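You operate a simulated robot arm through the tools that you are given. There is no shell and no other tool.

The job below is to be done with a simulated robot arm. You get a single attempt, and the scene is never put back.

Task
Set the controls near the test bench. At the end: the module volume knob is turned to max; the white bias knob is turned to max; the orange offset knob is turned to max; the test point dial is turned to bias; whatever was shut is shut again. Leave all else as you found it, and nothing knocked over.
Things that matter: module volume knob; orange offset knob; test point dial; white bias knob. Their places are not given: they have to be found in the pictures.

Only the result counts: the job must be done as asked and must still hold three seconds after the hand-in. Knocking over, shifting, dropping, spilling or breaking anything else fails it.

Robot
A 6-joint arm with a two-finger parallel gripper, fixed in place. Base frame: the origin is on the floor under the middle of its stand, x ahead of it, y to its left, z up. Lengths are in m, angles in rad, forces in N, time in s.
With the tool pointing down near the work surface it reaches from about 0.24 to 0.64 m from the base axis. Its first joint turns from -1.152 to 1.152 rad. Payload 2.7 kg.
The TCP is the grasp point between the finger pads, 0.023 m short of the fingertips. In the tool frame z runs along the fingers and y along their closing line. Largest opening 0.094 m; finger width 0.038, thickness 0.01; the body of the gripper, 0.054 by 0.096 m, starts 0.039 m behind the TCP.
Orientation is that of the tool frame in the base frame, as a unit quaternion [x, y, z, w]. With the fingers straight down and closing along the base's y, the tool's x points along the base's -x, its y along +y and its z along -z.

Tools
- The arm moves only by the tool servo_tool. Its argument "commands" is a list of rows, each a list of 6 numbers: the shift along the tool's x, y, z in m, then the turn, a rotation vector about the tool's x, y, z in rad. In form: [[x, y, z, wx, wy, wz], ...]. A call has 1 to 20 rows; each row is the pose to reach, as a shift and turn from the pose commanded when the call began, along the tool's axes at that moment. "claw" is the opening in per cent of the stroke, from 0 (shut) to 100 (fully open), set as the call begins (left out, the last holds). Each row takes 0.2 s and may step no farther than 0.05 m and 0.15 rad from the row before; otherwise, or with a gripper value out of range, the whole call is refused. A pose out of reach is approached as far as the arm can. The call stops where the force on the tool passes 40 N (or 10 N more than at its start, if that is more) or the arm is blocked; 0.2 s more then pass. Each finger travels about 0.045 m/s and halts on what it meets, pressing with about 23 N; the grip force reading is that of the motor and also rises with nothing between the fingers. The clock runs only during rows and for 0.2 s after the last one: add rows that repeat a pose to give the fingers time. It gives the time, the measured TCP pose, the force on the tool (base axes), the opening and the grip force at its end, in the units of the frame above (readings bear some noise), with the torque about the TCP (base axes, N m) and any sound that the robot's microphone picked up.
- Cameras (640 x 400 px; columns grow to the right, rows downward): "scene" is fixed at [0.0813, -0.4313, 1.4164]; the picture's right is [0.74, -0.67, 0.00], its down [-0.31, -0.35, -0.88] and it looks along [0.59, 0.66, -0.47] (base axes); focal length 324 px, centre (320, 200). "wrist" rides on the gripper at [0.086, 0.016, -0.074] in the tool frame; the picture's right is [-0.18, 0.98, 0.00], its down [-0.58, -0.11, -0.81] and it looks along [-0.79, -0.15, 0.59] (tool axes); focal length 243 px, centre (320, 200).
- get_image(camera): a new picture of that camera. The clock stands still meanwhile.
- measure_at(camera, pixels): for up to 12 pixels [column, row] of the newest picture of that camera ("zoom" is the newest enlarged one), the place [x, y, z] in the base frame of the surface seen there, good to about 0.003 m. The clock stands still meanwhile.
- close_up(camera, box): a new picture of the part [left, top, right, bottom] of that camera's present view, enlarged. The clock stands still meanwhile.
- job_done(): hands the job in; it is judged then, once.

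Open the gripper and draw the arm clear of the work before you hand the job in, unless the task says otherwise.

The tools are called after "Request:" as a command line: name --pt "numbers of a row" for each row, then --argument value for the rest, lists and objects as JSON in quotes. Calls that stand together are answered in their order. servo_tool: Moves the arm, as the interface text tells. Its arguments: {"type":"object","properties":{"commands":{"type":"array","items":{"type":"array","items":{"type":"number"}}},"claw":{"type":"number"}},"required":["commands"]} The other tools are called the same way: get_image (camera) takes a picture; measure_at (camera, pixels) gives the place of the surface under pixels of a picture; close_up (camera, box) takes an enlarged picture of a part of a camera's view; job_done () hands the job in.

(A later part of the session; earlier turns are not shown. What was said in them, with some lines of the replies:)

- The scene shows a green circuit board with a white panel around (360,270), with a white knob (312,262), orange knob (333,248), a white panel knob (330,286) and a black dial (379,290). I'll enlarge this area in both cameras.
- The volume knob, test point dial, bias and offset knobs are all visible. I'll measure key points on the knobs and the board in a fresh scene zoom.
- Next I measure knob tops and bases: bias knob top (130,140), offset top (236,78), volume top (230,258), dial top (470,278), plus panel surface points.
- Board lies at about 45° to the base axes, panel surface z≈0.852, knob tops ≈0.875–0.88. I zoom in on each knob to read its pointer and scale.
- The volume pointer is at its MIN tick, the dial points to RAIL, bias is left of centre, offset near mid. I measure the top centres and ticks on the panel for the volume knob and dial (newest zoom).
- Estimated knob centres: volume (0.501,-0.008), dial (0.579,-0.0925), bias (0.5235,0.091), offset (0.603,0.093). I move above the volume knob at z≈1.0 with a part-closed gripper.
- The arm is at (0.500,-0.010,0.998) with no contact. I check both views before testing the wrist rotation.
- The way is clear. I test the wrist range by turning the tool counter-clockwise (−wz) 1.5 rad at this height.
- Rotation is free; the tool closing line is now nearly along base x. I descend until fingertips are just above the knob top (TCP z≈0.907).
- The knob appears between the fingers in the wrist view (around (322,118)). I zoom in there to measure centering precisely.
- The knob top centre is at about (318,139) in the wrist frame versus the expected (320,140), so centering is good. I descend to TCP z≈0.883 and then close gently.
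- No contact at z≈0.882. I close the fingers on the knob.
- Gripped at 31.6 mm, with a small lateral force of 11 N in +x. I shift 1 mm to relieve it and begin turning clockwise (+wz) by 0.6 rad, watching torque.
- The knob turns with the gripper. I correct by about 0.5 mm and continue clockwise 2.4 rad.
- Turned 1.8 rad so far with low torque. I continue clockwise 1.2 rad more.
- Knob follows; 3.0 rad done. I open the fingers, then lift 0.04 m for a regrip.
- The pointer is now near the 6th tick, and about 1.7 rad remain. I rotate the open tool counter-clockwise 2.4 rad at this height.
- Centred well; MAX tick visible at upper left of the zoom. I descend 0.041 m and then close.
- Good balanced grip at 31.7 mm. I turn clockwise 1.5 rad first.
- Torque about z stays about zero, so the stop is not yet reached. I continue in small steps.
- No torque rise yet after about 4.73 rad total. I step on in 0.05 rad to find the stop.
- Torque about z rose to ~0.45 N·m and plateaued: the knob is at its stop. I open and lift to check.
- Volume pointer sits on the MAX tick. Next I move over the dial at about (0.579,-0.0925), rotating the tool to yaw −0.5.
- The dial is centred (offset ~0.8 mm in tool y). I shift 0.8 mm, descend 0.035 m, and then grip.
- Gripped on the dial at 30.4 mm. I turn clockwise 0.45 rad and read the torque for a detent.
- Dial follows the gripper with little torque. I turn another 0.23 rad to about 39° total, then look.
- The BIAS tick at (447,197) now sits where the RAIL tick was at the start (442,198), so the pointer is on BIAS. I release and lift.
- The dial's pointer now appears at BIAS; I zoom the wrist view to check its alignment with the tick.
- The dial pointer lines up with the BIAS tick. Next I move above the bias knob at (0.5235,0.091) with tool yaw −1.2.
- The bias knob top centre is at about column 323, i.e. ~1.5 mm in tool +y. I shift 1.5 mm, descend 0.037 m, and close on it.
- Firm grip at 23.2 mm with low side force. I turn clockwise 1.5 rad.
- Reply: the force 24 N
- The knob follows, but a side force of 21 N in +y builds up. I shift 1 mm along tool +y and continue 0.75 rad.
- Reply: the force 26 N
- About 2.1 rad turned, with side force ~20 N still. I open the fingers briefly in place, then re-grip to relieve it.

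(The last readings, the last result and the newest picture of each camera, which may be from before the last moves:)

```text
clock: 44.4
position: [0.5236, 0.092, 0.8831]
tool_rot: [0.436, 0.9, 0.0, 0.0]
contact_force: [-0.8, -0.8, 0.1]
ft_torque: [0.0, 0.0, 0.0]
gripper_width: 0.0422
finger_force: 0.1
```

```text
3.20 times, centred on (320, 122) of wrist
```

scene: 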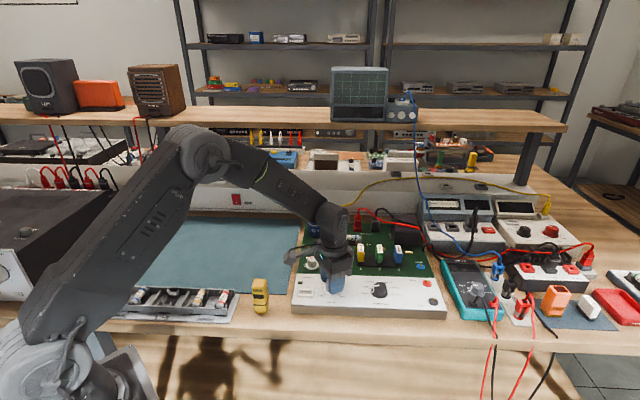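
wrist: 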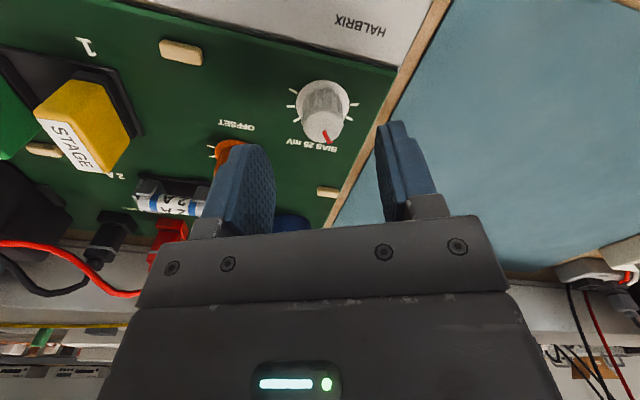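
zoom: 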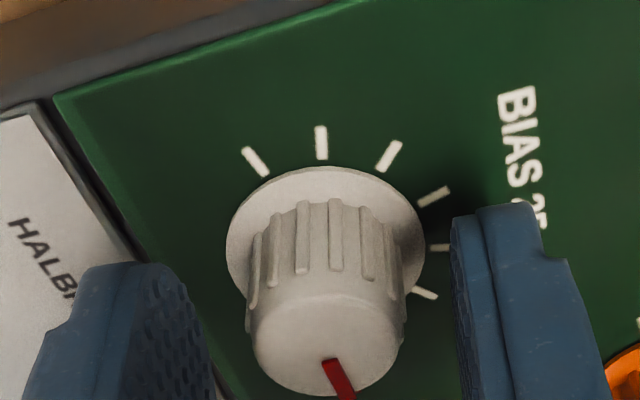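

Ticks are visible and the pointer is near the lower right of the scale at the image bottom. I close again here.

Request:
servo_tool --pt "0 0.0007 0 0 0 0" --pt "0 0.0007 0 0 0 0" --pt "0 0.0007 0 0 0 0" --pt "0 0.0007 0 0 0 0" --claw 0

Request:
servo_tool --pt "0 0 0 0 0 0.1" --pt "0 0 0 0 0 0.2"

Request:
servo_tool --pt "0 0 0 0 0 0.07"

Request:
servo_tool --pt "0 0 0 0 0 0.07"

```text
clock: 45.4
position: [0.5239, 0.0932, 0.8815]
tool_rot: [0.436, 0.9, 0.0, 0.0]
contact_force: [2.6, 0.1, -1.6]
ft_torque: [-0.12, -0.08, 0.01]
gripper_width: 0.0235
finger_force: 44.6
```

```text
clock: 46.0
position: [0.5243, 0.0935, 0.8815]
tool_rot: [0.524, 0.852, 0.0, 0.0]
contact_force: [3.0, 1.3, -2.3]
ft_torque: [-0.31, -0.37, 0.01]
gripper_width: 0.0232
finger_force: 44.9
```

```text
clock: 46.4
position: [0.5249, 0.0937, 0.8824]
tool_rot: [0.554, 0.832, 0.0, -0.001]
contact_force: [4.1, 1.0, -1.4]
ft_torque: [-0.41, -0.19, 0.02]
gripper_width: 0.0232
finger_force: 45.1
```

```text
clock: 46.8
position: [0.5255, 0.0925, 0.8821]
tool_rot: [0.581, 0.814, 0.0, 0.0]
contact_force: [6.6, 1.1, -0.8]
ft_torque: [-0.3, 0.16, 0.03]
gripper_width: 0.0234
finger_force: 45.6
```

Still no stop (torque z 0.03). I continue in 0.07 rad steps.

Request:
servo_tool --pt "0 0 0 0 0 0.07"

Request:
servo_tool --pt "0 0 0 0 0 0.07"

Request:
close_up --camera "wrist" --box '[220, 60, 420, 185]'

Request:
close_up --camera "scene" --box '[280, 220, 360, 280]'

```text
clock: 47.2
position: [0.5237, 0.0946, 0.8811]
tool_rot: [0.611, 0.792, 0.0, 0.0]
contact_force: [6.6, -0.1, 0.7]
ft_torque: [-0.2, 0.12, -0.01]
gripper_width: 0.0235
finger_force: 45.2
```

```text
clock: 47.6
position: [0.5253, 0.0936, 0.882]
tool_rot: [0.638, 0.77, 0.0, 0.0]
contact_force: [5.6, -0.1, 1.1]
ft_torque: [-0.32, -0.26, -0.02]
gripper_width: 0.0235
finger_force: 44.7
```

```text
3.20 times, centred on (320, 122) of wrist
```

zoom: 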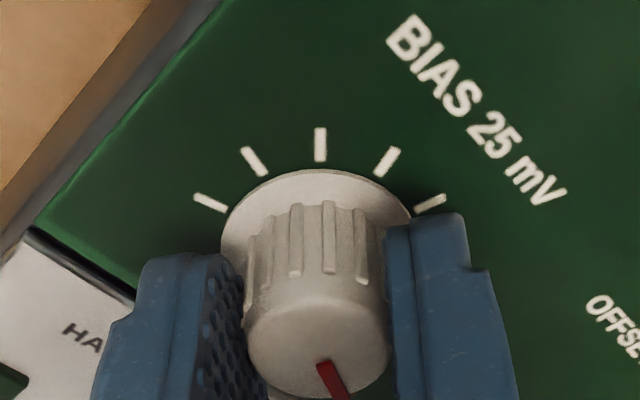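

```text
6.67 times, centred on (320, 250) of scene
```

zoom: 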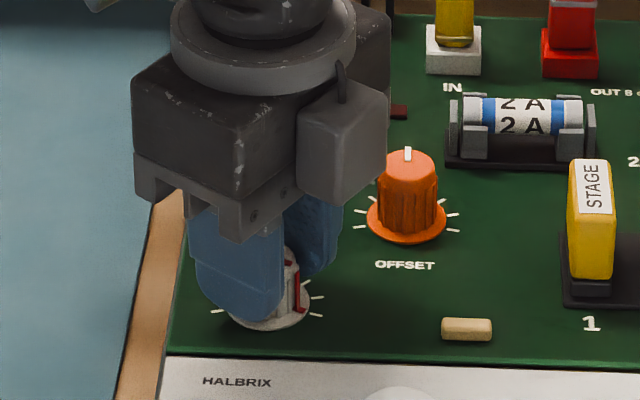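

The red pointer is near the last right-hand tick. I continue stepping until the torque rises.

Request:
servo_tool --pt "0 0 0 0 0 0.06"

Request:
servo_tool --pt "0 0 0 0 0 0.06"

Request:
close_up --camera "scene" --box '[290, 245, 338, 275]'

```text
clock: 48.0
position: [0.5246, 0.0927, 0.8814]
tool_rot: [0.661, 0.75, 0.001, 0.001]
contact_force: [4.9, 0.2, 2.0]
ft_torque: [-0.26, -0.18, 0.01]
gripper_width: 0.0235
finger_force: 45.7
```

```text
clock: 48.4
position: [0.5247, 0.0932, 0.8814]
tool_rot: [0.683, 0.731, 0.001, 0.001]
contact_force: [6.8, -2.2, 2.6]
ft_torque: [-0.05, 0.16, 0.02]
gripper_width: 0.0236
finger_force: 45.8
```

```text
13.33 times, centred on (314, 260) of scene
```

zoom: 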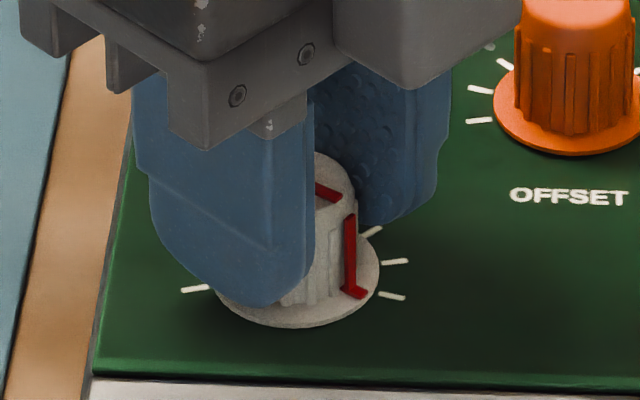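

The pointer is already slightly past the last tick, with no stop felt, so its travel goes further. I keep stepping clockwise until torque rises.

Request:
servo_tool --pt "0 0 0 0 0 0.07"

Request:
servo_tool --pt "0 0 0 0 0 0.07"

Request:
servo_tool --pt "0 0 0 0 0 0.07"

Request:
close_up --camera "scene" --box '[290, 245, 338, 275]'

```text
clock: 48.8
position: [0.5247, 0.0933, 0.8828]
tool_rot: [0.707, 0.707, 0.0, 0.0]
contact_force: [6.6, -2.1, 2.8]
ft_torque: [-0.2, -0.02, -0.03]
gripper_width: 0.0232
finger_force: 44.7
```

```text
clock: 49.2
position: [0.5246, 0.093, 0.8814]
tool_rot: [0.732, 0.681, 0.0, 0.0]
contact_force: [6.1, -1.4, 2.6]
ft_torque: [-0.37, -0.2, -0.03]
gripper_width: 0.0232
finger_force: 45.3
```

```text
clock: 49.6
position: [0.5255, 0.0934, 0.8817]
tool_rot: [0.756, 0.655, 0.0, 0.0]
contact_force: [6.3, -2.4, 4.9]
ft_torque: [-0.21, 0.0, 0.02]
gripper_width: 0.0235
finger_force: 45.0
```

```text
13.33 times, centred on (314, 260) of scene
```

zoom: 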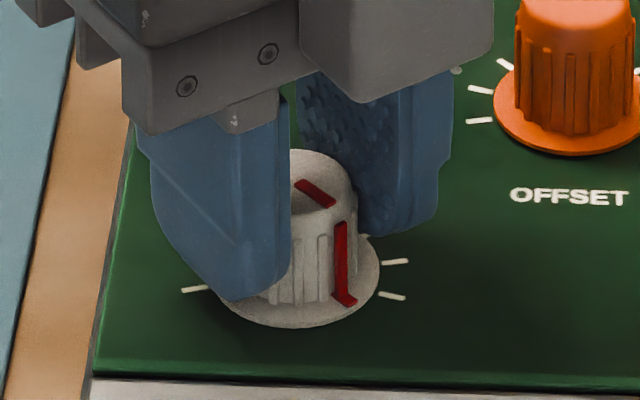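

Still free; the pointer is at about −40°. I keep stepping.

Request:
servo_tool --pt "0 0 0 0 0 0.06"

Request:
servo_tool --pt "0 0 0 0 0 0.06"

Request:
servo_tool --pt "0 0 0 0 0 0.06"

Request:
close_up --camera "scene" --box '[290, 245, 338, 275]'

```text
clock: 50.0
position: [0.5245, 0.0929, 0.8816]
tool_rot: [0.775, 0.632, 0.0, 0.002]
contact_force: [4.0, -0.3, 6.6]
ft_torque: [-0.22, 0.03, 0.38]
gripper_width: 0.0233
finger_force: 45.4
```

```text
clock: 50.4
position: [0.5243, 0.0938, 0.8808]
tool_rot: [0.793, 0.609, 0.002, 0.001]
contact_force: [8.0, 1.7, 4.1]
ft_torque: [-0.1, -0.06, 0.67]
gripper_width: 0.0231
finger_force: 45.0
```

```text
clock: 50.8
position: [0.5243, 0.0938, 0.8816]
tool_rot: [0.811, 0.585, 0.001, 0.0]
contact_force: [10.2, 3.5, 3.8]
ft_torque: [-0.06, 0.31, 0.52]
gripper_width: 0.0235
finger_force: 45.1
```

```text
13.33 times, centred on (314, 260) of scene
```

zoom: 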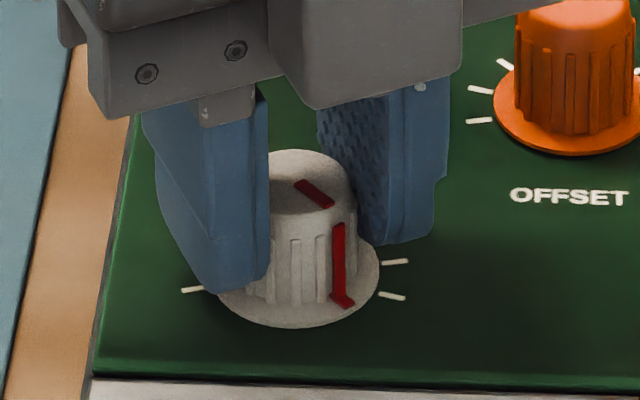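

Torque rose to 0.67 and the pointer stopped at ~−45°: the bias knob is at its end stop. I open and lift.

Request:
servo_tool --pt "0 0 0 0 0 0" --pt "0 0 0 0 0 0" --pt "0 0 0 0 0 0" --pt "0 0 -0.02 0 0 0" --pt "0 0 -0.04 0 0 0" --pt "0 0 -0.07 0 0 0" --pt "0 0 -0.1 0 0 0" --pt "0 0 -0.12 0 0 0" --claw 55

Request:
get_image --camera "scene"

Request:
close_up --camera "scene" --box '[300, 235, 348, 275]'

```text
clock: 52.6
position: [0.5255, 0.0922, 1.0015]
tool_rot: [0.811, 0.585, 0.001, 0.0]
contact_force: [-0.3, 0.2, -0.3]
ft_torque: [0.02, -0.01, 0.0]
gripper_width: 0.0516
finger_force: 0.1
```

```text
taken
```

scene: 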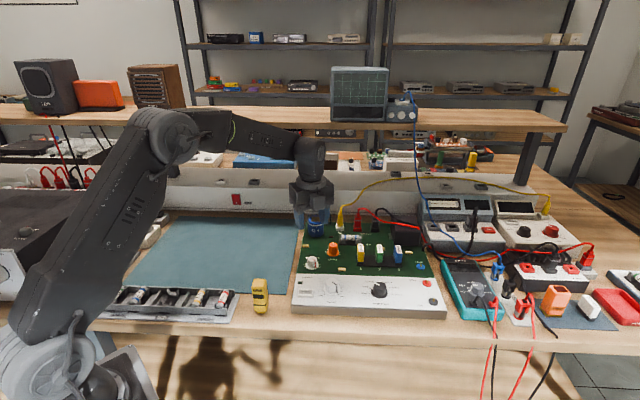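

```text
10.00 times, centred on (324, 255) of scene
```

zoom: 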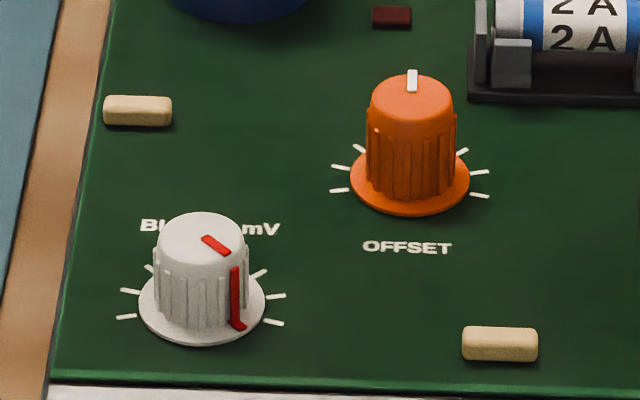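

Bias pointer is at the end stop. Before the offset knob, I measure heights of nearby items (yellow plug, fuse, stage 1 module, capacitor) in a fresh zoom.

Request:
close_up --camera "scene" --box '[300, 190, 412, 260]'

```text
5.71 times, centred on (356, 225) of scene
```

zoom: 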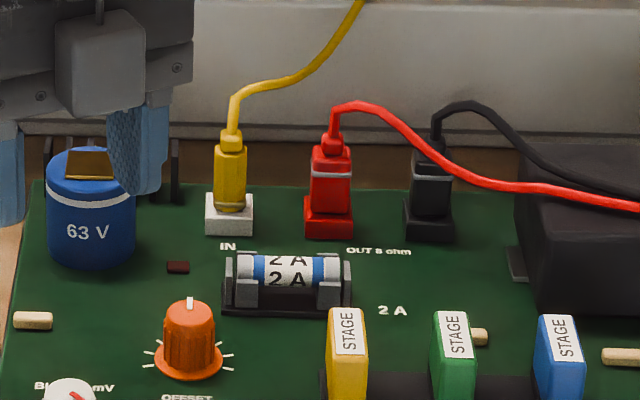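

Request:
measure_at --camera "zoom" --pixels '[[230, 170], [231, 140], [235, 97], [330, 175], [333, 140], [288, 268], [238, 270], [345, 312], [350, 345], [95, 190], [300, 75], [365, 5]]'

```text
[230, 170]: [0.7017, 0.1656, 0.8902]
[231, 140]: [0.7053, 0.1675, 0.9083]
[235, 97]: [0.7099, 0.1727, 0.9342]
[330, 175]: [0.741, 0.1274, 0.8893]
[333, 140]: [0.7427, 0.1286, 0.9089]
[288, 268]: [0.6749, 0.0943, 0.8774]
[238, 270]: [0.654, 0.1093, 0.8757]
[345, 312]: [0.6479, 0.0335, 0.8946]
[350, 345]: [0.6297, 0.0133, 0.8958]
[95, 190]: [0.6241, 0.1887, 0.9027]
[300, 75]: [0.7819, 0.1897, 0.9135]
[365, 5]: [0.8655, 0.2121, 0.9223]
```

Nothing tall is within the gripper's radius at the offset knob. I rotate the tool back by 1.6 rad here at z≈1.0 first, claw at 47%.

Request:
servo_tool --pt "0 0 0 0 0 -0.1455" --pt "0 0 0 0 0 -0.291" --pt "0 0 0 0 0 -0.4365" --pt "0 0 0 0 0 -0.582" --pt "0 0 0 0 0 -0.7275" --pt "0 0 0 0 0 -0.873" --pt "0 0 0 0 0 -1.0185" --pt "0 0 0 0 0 -1.164" --pt "0 0 0 0 0 -1.3095" --pt "0 0 0 0 0 -1.455" --pt "0 0 0 0 0 -1.6" --pt "0 0 0 0 0 -1.6" --claw 47

```text
clock: 55.2
position: [0.5245, 0.0928, 1.0016]
tool_rot: [0.144, 0.99, 0.0, 0.0]
contact_force: [-0.3, -0.3, -0.7]
ft_torque: [0.03, 0.0, 0.03]
gripper_width: 0.044
finger_force: 0.2
```

Now I move over the offset knob at (0.603,0.093) while turning to yaw −1.4, then descend to z≈0.925.

Request:
servo_tool --pt "-0.0063 0.0019 0 0 0 -0.141" --pt "-0.0125 0.0038 0 0 0 -0.282" --pt "-0.0188 0.0057 0 0 0 -0.4225" --pt "-0.025 0.0076 0 0 0 -0.563" --pt "-0.0313 0.0095 0 0 0 -0.704" --pt "-0.0375 0.0114 0 0 0 -0.845" --pt "-0.0438 0.0133 0 0 0 -0.986" --pt "-0.05 0.0152 0 0 0 -1.127" --pt "-0.0563 0.0171 0 0 0 -1.2675" --pt "-0.0626 0.019 0 0 0 -1.408" --pt "-0.0688 0.0209 0 0 0 -1.549" --pt "-0.0751 0.0228 0 0 0 -1.69" --pt "-0.0751 0.0228 0 0 0 -1.69" --pt "-0.0751 0.0228 0.035 0 0 -1.69" --pt "-0.0751 0.0228 0.076 0 0 -1.69" --pt "-0.0751 0.0228 0.076 0 0 -1.69"

Request:
get_image --camera "wrist"

Request:
close_up --camera "wrist" --box '[240, 50, 400, 150]'

Request:
get_image --camera "scene"

```text
clock: 58.6
position: [0.6035, 0.094, 0.9264]
tool_rot: [-0.643, 0.766, 0.0, 0.0]
contact_force: [-0.6, 0.0, 0.6]
ft_torque: [-0.01, -0.02, 0.01]
gripper_width: 0.0442
finger_force: 0.0
```

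```text
taken
```

wrist: 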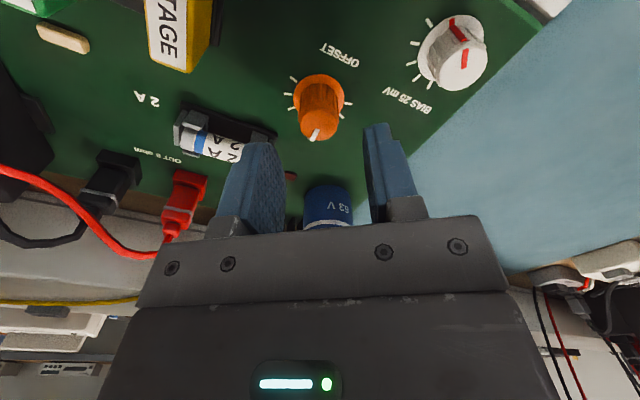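

```text
4.00 times, centred on (320, 100) of wrist
```

zoom: 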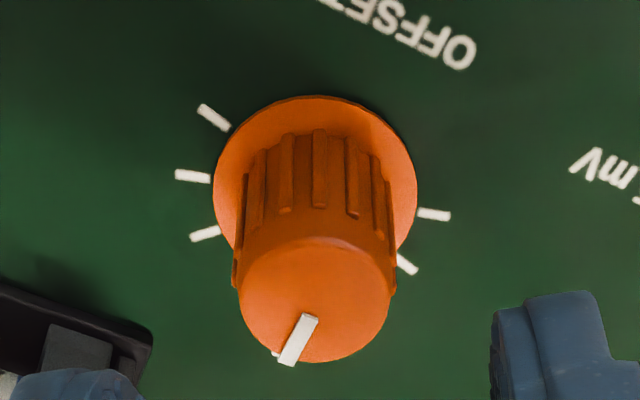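

```text
taken
```

scene: 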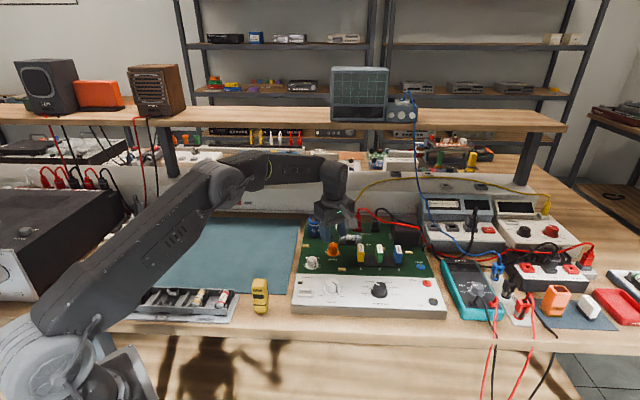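

The knob top is at about column 318.5 (−0.8 mm in tool y). I measure the fuse holder's nearest corner before lowering fingers beside it.

Request:
measure_at --camera "zoom" --pixels '[[140, 330], [100, 350], [60, 300], [130, 360], [315, 300], [315, 110], [215, 190], [415, 190]]'

```text
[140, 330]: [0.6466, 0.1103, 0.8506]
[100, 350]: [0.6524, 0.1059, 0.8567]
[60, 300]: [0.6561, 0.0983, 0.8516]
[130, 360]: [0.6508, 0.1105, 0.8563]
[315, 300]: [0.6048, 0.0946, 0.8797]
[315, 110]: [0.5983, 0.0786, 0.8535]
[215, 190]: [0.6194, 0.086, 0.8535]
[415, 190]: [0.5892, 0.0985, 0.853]
```

The fuse holder corner is 47 mm from the knob centre, so the fingers clear it. I shift −0.8 mm, descend, and grip.

Request:
servo_tool --pt "0 -0.0008 0.012 0 0 0" --pt "0 -0.0008 0.024 0 0 0" --pt "0 -0.0008 0.036 0 0 0" --pt "0 -0.0008 0.0435 0 0 0" --pt "0 -0.0008 0.0435 0 0 0"

Request:
servo_tool --pt "0 0 0 0 0 0" --pt "0 0 0 0 0 0" --pt "0 0 0 0 0 0" --pt "0 0 0 0 0 0" --claw 0

Request:
close_up --camera "wrist" --box '[220, 60, 420, 185]'

```text
clock: 59.8
position: [0.6025, 0.0931, 0.882]
tool_rot: [-0.644, 0.765, 0.0, 0.0]
contact_force: [0.0, -0.6, -0.2]
ft_torque: [-0.01, 0.0, -0.04]
gripper_width: 0.0444
finger_force: 0.0
```

```text
clock: 60.8
position: [0.6053, 0.0922, 0.8828]
tool_rot: [-0.643, 0.766, -0.001, 0.002]
contact_force: [17.1, -0.8, -5.8]
ft_torque: [0.26, -0.17, -0.04]
gripper_width: 0.0236
finger_force: 45.2
```

```text
3.20 times, centred on (320, 122) of wrist
```

zoom: 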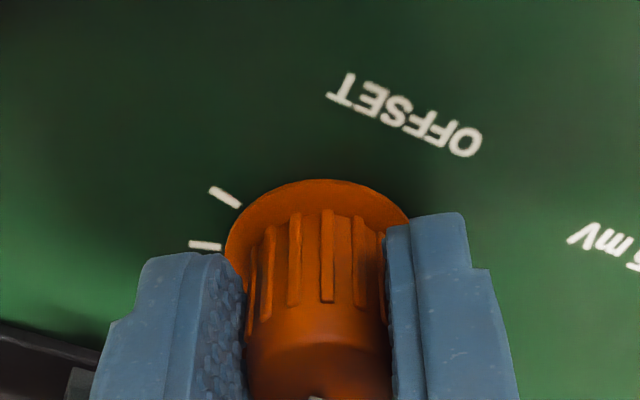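

Gripped, with 17 N in +x. I shift 1 mm along tool −y to relieve it and read the force again.

Request:
servo_tool --pt "0 -0.001 0 0 0 0" --pt "0 -0.001 0 0 0 0.1" --pt "0 -0.001 0 0 0 0.2" --pt "0 -0.001 0 0 0 0.3"

```text
clock: 61.8
position: [0.6034, 0.0947, 0.8831]
tool_rot: [-0.522, 0.853, 0.001, -0.001]
contact_force: [-17.4, -1.4, 8.1]
ft_torque: [0.81, -0.52, 0.03]
gripper_width: 0.0233
finger_force: 44.6
```

Force swung to −17 N, so half that shift was right; I move back 0.5 mm and continue clockwise 0.6 rad.

Request:
servo_tool --pt "0.0003 0.0005 0 0 0 0" --pt "0.0003 0.0005 0 0 0 0.15" --pt "0.0003 0.0005 0 0 0 0.3" --pt "0.0003 0.0005 0 0 0 0.45" --pt "0.0003 0.0005 0 0 0 0.6"

Request:
close_up --camera "wrist" --box '[220, 60, 420, 185]'

```text
clock: 63.0
position: [0.603, 0.0946, 0.8831]
tool_rot: [-0.246, 0.969, 0.001, -0.001]
contact_force: [-23.0, 8.7, 9.1]
ft_torque: [-0.19, -0.12, 0.05]
gripper_width: 0.0236
finger_force: 45.2
```

```text
3.20 times, centred on (320, 122) of wrist
```

zoom: 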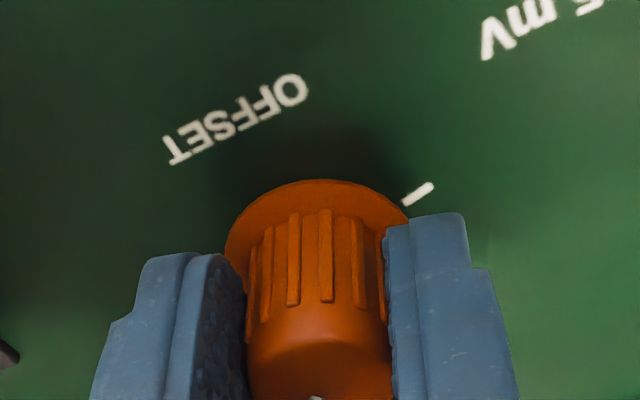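

The side force is growing to 23 N, so I open in place and re-grip at this angle.

Request:
servo_tool --pt "0 0 0 0 0 0" --pt "0 0 0 0 0 0" --pt "0 0 0 0 0 0" --claw 40

Request:
close_up --camera "wrist" --box '[220, 60, 420, 185]'

```text
clock: 63.8
position: [0.6043, 0.0938, 0.8824]
tool_rot: [-0.247, 0.969, -0.001, -0.001]
contact_force: [0.4, 0.2, -0.4]
ft_torque: [-0.04, 0.01, 0.0]
gripper_width: 0.0376
finger_force: 0.0
```

```text
3.20 times, centred on (320, 122) of wrist
```

zoom: 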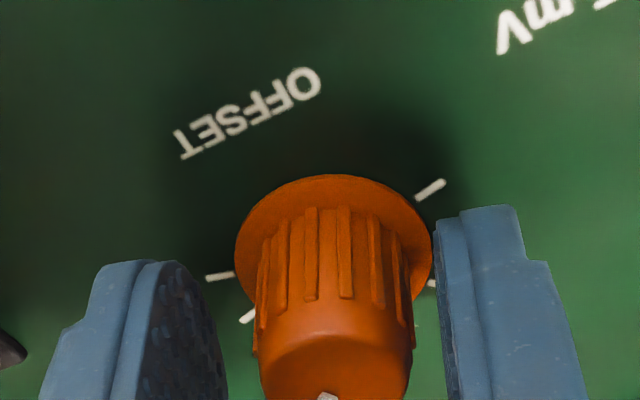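

The knob sits right of image centre; the earlier force also pointed to tool +y. I shift +1.5 mm in tool y and close again.

Request:
servo_tool --pt "0 0.0015 0 0 0 0" --pt "0 0.0015 0 0 0 0" --pt "0 0.0015 0 0 0 0" --pt "0 0.0015 0 0 0 0" --claw 0

```text
clock: 64.8
position: [0.6028, 0.0934, 0.8825]
tool_rot: [-0.246, 0.969, 0.001, 0.0]
contact_force: [-0.5, 2.2, 1.3]
ft_torque: [-0.17, 0.48, 0.02]
gripper_width: 0.0237
finger_force: 45.2
```

Balanced grip now (about 2 N). I continue clockwise 0.9 rad.

Request:
servo_tool --pt "0 0 0 0 0 0.15" --pt "0 0 0 0 0 0.3" --pt "0 0 0 0 0 0.45" --pt "0 0 0 0 0 0.6" --pt "0 0 0 0 0 0.75" --pt "0 0 0 0 0 0.9"

Request:
close_up --camera "scene" --box '[305, 225, 369, 275]'

```text
clock: 66.2
position: [0.6032, 0.0968, 0.8827]
tool_rot: [0.199, 0.98, 0.0, -0.001]
contact_force: [-13.4, 13.4, 1.0]
ft_torque: [-0.24, -0.5, 0.05]
gripper_width: 0.0238
finger_force: 44.6
```

```text
8.00 times, centred on (337, 250) of scene
```

zoom: 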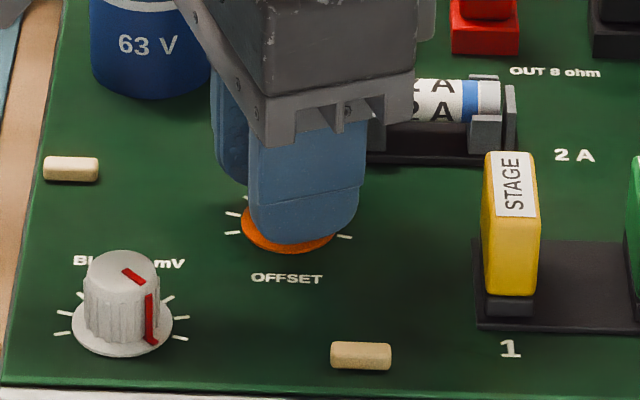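

Total 1.8 rad; side force 19 N at (−x,+y). I compensate 0.8 mm and continue 0.4 rad, then small steps.

Request:
servo_tool --pt "0.0008 0.0003 0 0 0 0.1" --pt "0.0008 0.0003 0 0 0 0.2" --pt "0.0008 0.0003 0 0 0 0.3" --pt "0.0008 0.0003 0 0 0 0.4"

Request:
servo_tool --pt "0 0 0 0 0 0.06"

Request:
servo_tool --pt "0 0 0 0 0 0.06"

```text
clock: 67.2
position: [0.6036, 0.0971, 0.8818]
tool_rot: [0.391, 0.92, 0.001, 0.002]
contact_force: [9.5, 20.0, -7.1]
ft_torque: [0.38, 0.35, 0.0]
gripper_width: 0.0236
finger_force: 44.7
```

```text
clock: 67.6
position: [0.6034, 0.0967, 0.8825]
tool_rot: [0.418, 0.909, 0.0, 0.0]
contact_force: [11.9, 19.5, -8.9]
ft_torque: [0.12, -0.17, 0.01]
gripper_width: 0.0235
finger_force: 45.2
```

```text
clock: 68.0
position: [0.6037, 0.0972, 0.8816]
tool_rot: [0.445, 0.896, 0.001, 0.001]
contact_force: [13.2, 20.1, -9.6]
ft_torque: [0.12, 0.06, 0.28]
gripper_width: 0.0237
finger_force: 44.5
```

Torque has begun rising (0.28) at about 2.32 rad. I take two more small steps to confirm the stop.

Request:
servo_tool --pt "0 0 0 0 0 0.06"

Request:
servo_tool --pt "0 0 0 0 0 0.06"

Request:
close_up --camera "scene" --box '[305, 225, 369, 275]'

```text
clock: 68.4
position: [0.6028, 0.0979, 0.882]
tool_rot: [0.471, 0.882, 0.0, 0.002]
contact_force: [13.4, 19.6, -8.3]
ft_torque: [-0.26, 0.03, 0.42]
gripper_width: 0.0236
finger_force: 45.4
```

```text
clock: 68.8
position: [0.6046, 0.0975, 0.8823]
tool_rot: [0.497, 0.868, 0.001, 0.002]
contact_force: [14.1, 20.2, -6.8]
ft_torque: [-0.17, -0.01, 0.7]
gripper_width: 0.0236
finger_force: 45.2
```

```text
8.00 times, centred on (337, 250) of scene
```

zoom: 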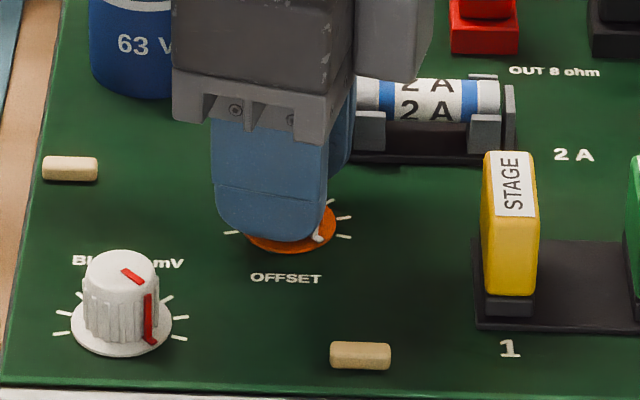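

Torque reached 0.7 N·m, so the offset knob is at its stop. I open to 42% and lift straight up.

Request:
servo_tool --pt "0 0 0 0 0 0" --pt "0 0 0 0 0 0" --pt "0 0 0 0 0 0" --pt "0 0 -0.02 0 0 0" --pt "0 0 -0.04 0 0 0" --pt "0 0 -0.07 0 0 0" --pt "0 0 -0.1 0 0 0" --pt "0 0 -0.13 0 0 0" --claw 42

Request:
get_image --camera "scene"

Request:
close_up --camera "scene" --box '[305, 225, 369, 275]'

```text
clock: 70.6
position: [0.6037, 0.0942, 1.0131]
tool_rot: [0.498, 0.867, 0.0, 0.0]
contact_force: [-0.3, 0.0, 0.1]
ft_torque: [0.02, 0.05, 0.0]
gripper_width: 0.0396
finger_force: 0.1
```

```text
taken
```

scene: 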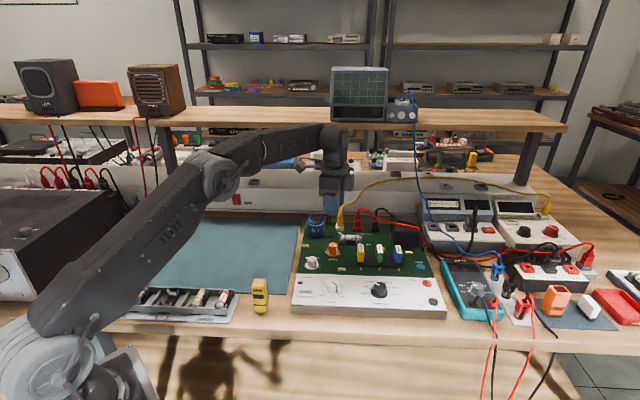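

```text
8.00 times, centred on (337, 250) of scene
```

zoom: 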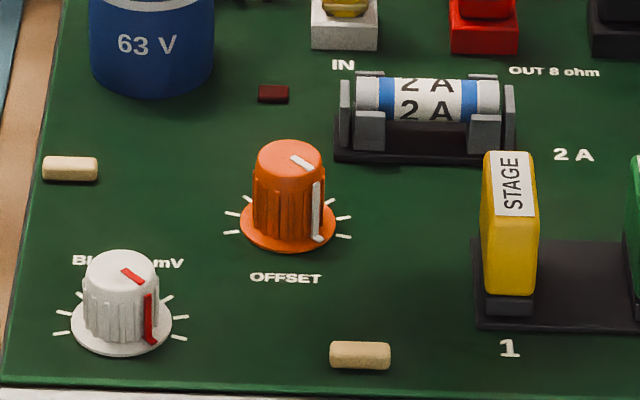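

Both board knobs' pointers now sit at about −45°, matching the MAX direction. I raise the arm and draw it back to near the starting pose.

Request:
servo_tool --pt "0 0 -0.044 0 0 0" --pt "0 0 -0.088 0 0 0" --pt "0 0 -0.132 0 0 0" --pt "0 0 -0.175 0 0 0" --pt "-0.0095 -0.0296 -0.175 0 0 -0.13" --pt "-0.019 -0.0591 -0.175 0 0 -0.26" --pt "-0.0285 -0.0887 -0.175 0 0 -0.39" --pt "-0.038 -0.1183 -0.175 0 0 -0.52" --pt "-0.0475 -0.1478 -0.175 0 0 -0.65" --pt "-0.057 -0.1774 -0.175 0 0 -0.78" --pt "-0.0665 -0.207 -0.175 0 0 -0.91" --pt "-0.076 -0.2365 -0.175 0 0 -1.04" --pt "-0.076 -0.2365 -0.175 0 0 -1.04" --claw 100

Request:
get_image --camera "scene"

Request:
close_up --camera "scene" --box '[285, 205, 445, 315]'

Request:
close_up --camera "wrist" --box '[240, 0, 560, 200]'

```text
clock: 73.4
position: [0.4362, -0.0906, 1.188]
tool_rot: [0.001, 1.0, 0.0, 0.0]
contact_force: [-0.4, -0.2, 0.8]
ft_torque: [0.02, -0.02, 0.0]
gripper_width: 0.0941
finger_force: 0.0
out of reach, approached as far as the arm can: row 2, 3, 4, 5
```

```text
taken
```

scene: 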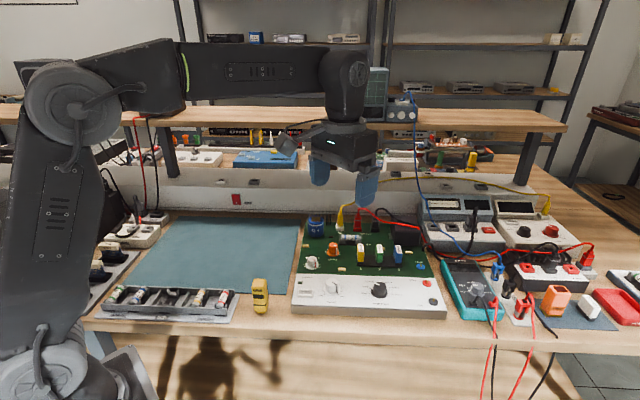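

```text
3.64 times, centred on (365, 260) of scene
```

zoom: 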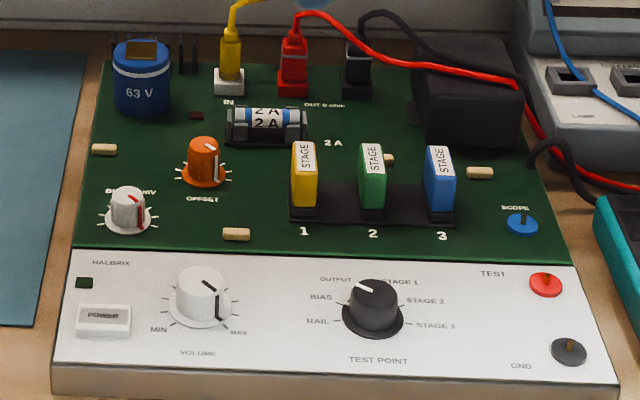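

```text
2.00 times, centred on (400, 100) of wrist
```

zoom: 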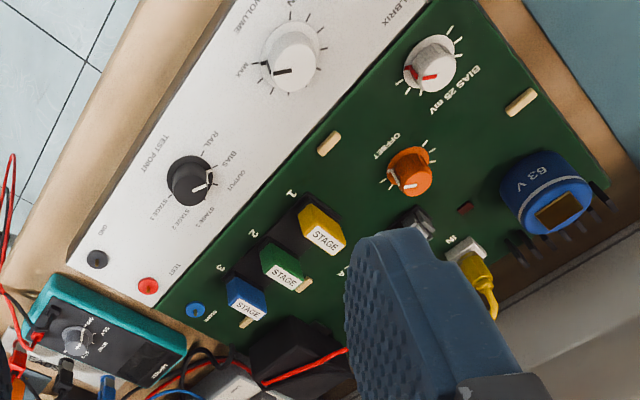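

All four controls look set: volume on MAX, bias and offset at their end stops, and the rest unmoved. I do one last close look at the dial.

Request:
close_up --camera "wrist" --box '[290, 60, 380, 116]'

Request:
close_up --camera "wrist" --box '[340, 0, 430, 56]'

```text
7.11 times, centred on (335, 88) of wrist
```

zoom: 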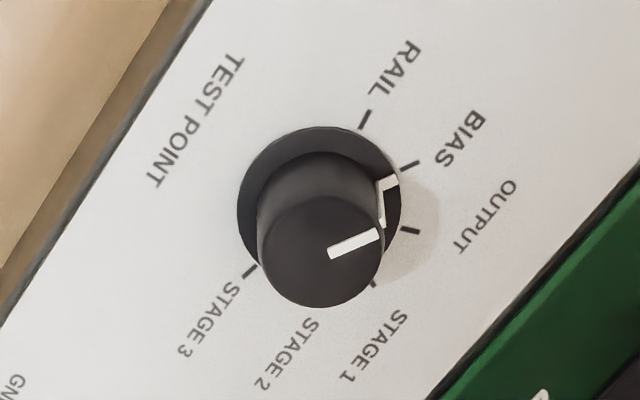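

```text
7.11 times, centred on (385, 28) of wrist
```

zoom: 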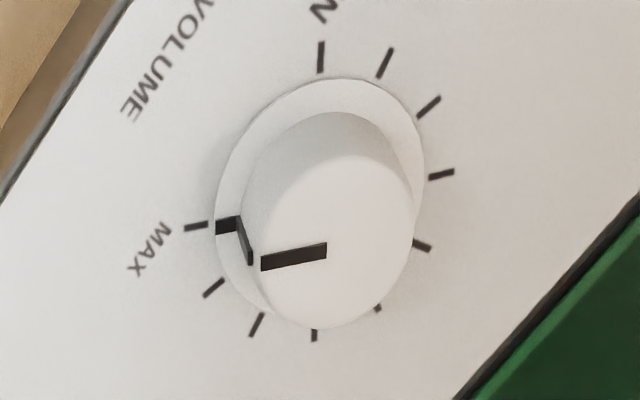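

The dial pointer is on BIAS, volume is on MAX, and the arm is clear with the gripper open. I hand the job in.

Request:
job_done

```text
The job is handed in.
```

I set all four controls and handed the job in; the last pictures show them where the task asked.

- **Module volume knob:** turned clockwise to its end stop, with the pointer on the MAX tick.
- **White bias knob:** turned clockwise to its end stop. The knob carries on past its last printed tick, so I took max as the stop rather than the tick.
- **Orange offset knob:** turned clockwise to its end stop in the same way, with the pointer at the same angle as the bias knob.
- **Test point dial:** moved one step from RAIL, with the pointer on the BIAS tick.

I saw nothing shut that needed opening, so nothing had to be shut again. In the last pictures nothing else looked moved or knocked over. The arm is back near its starting pose with the gripper open.
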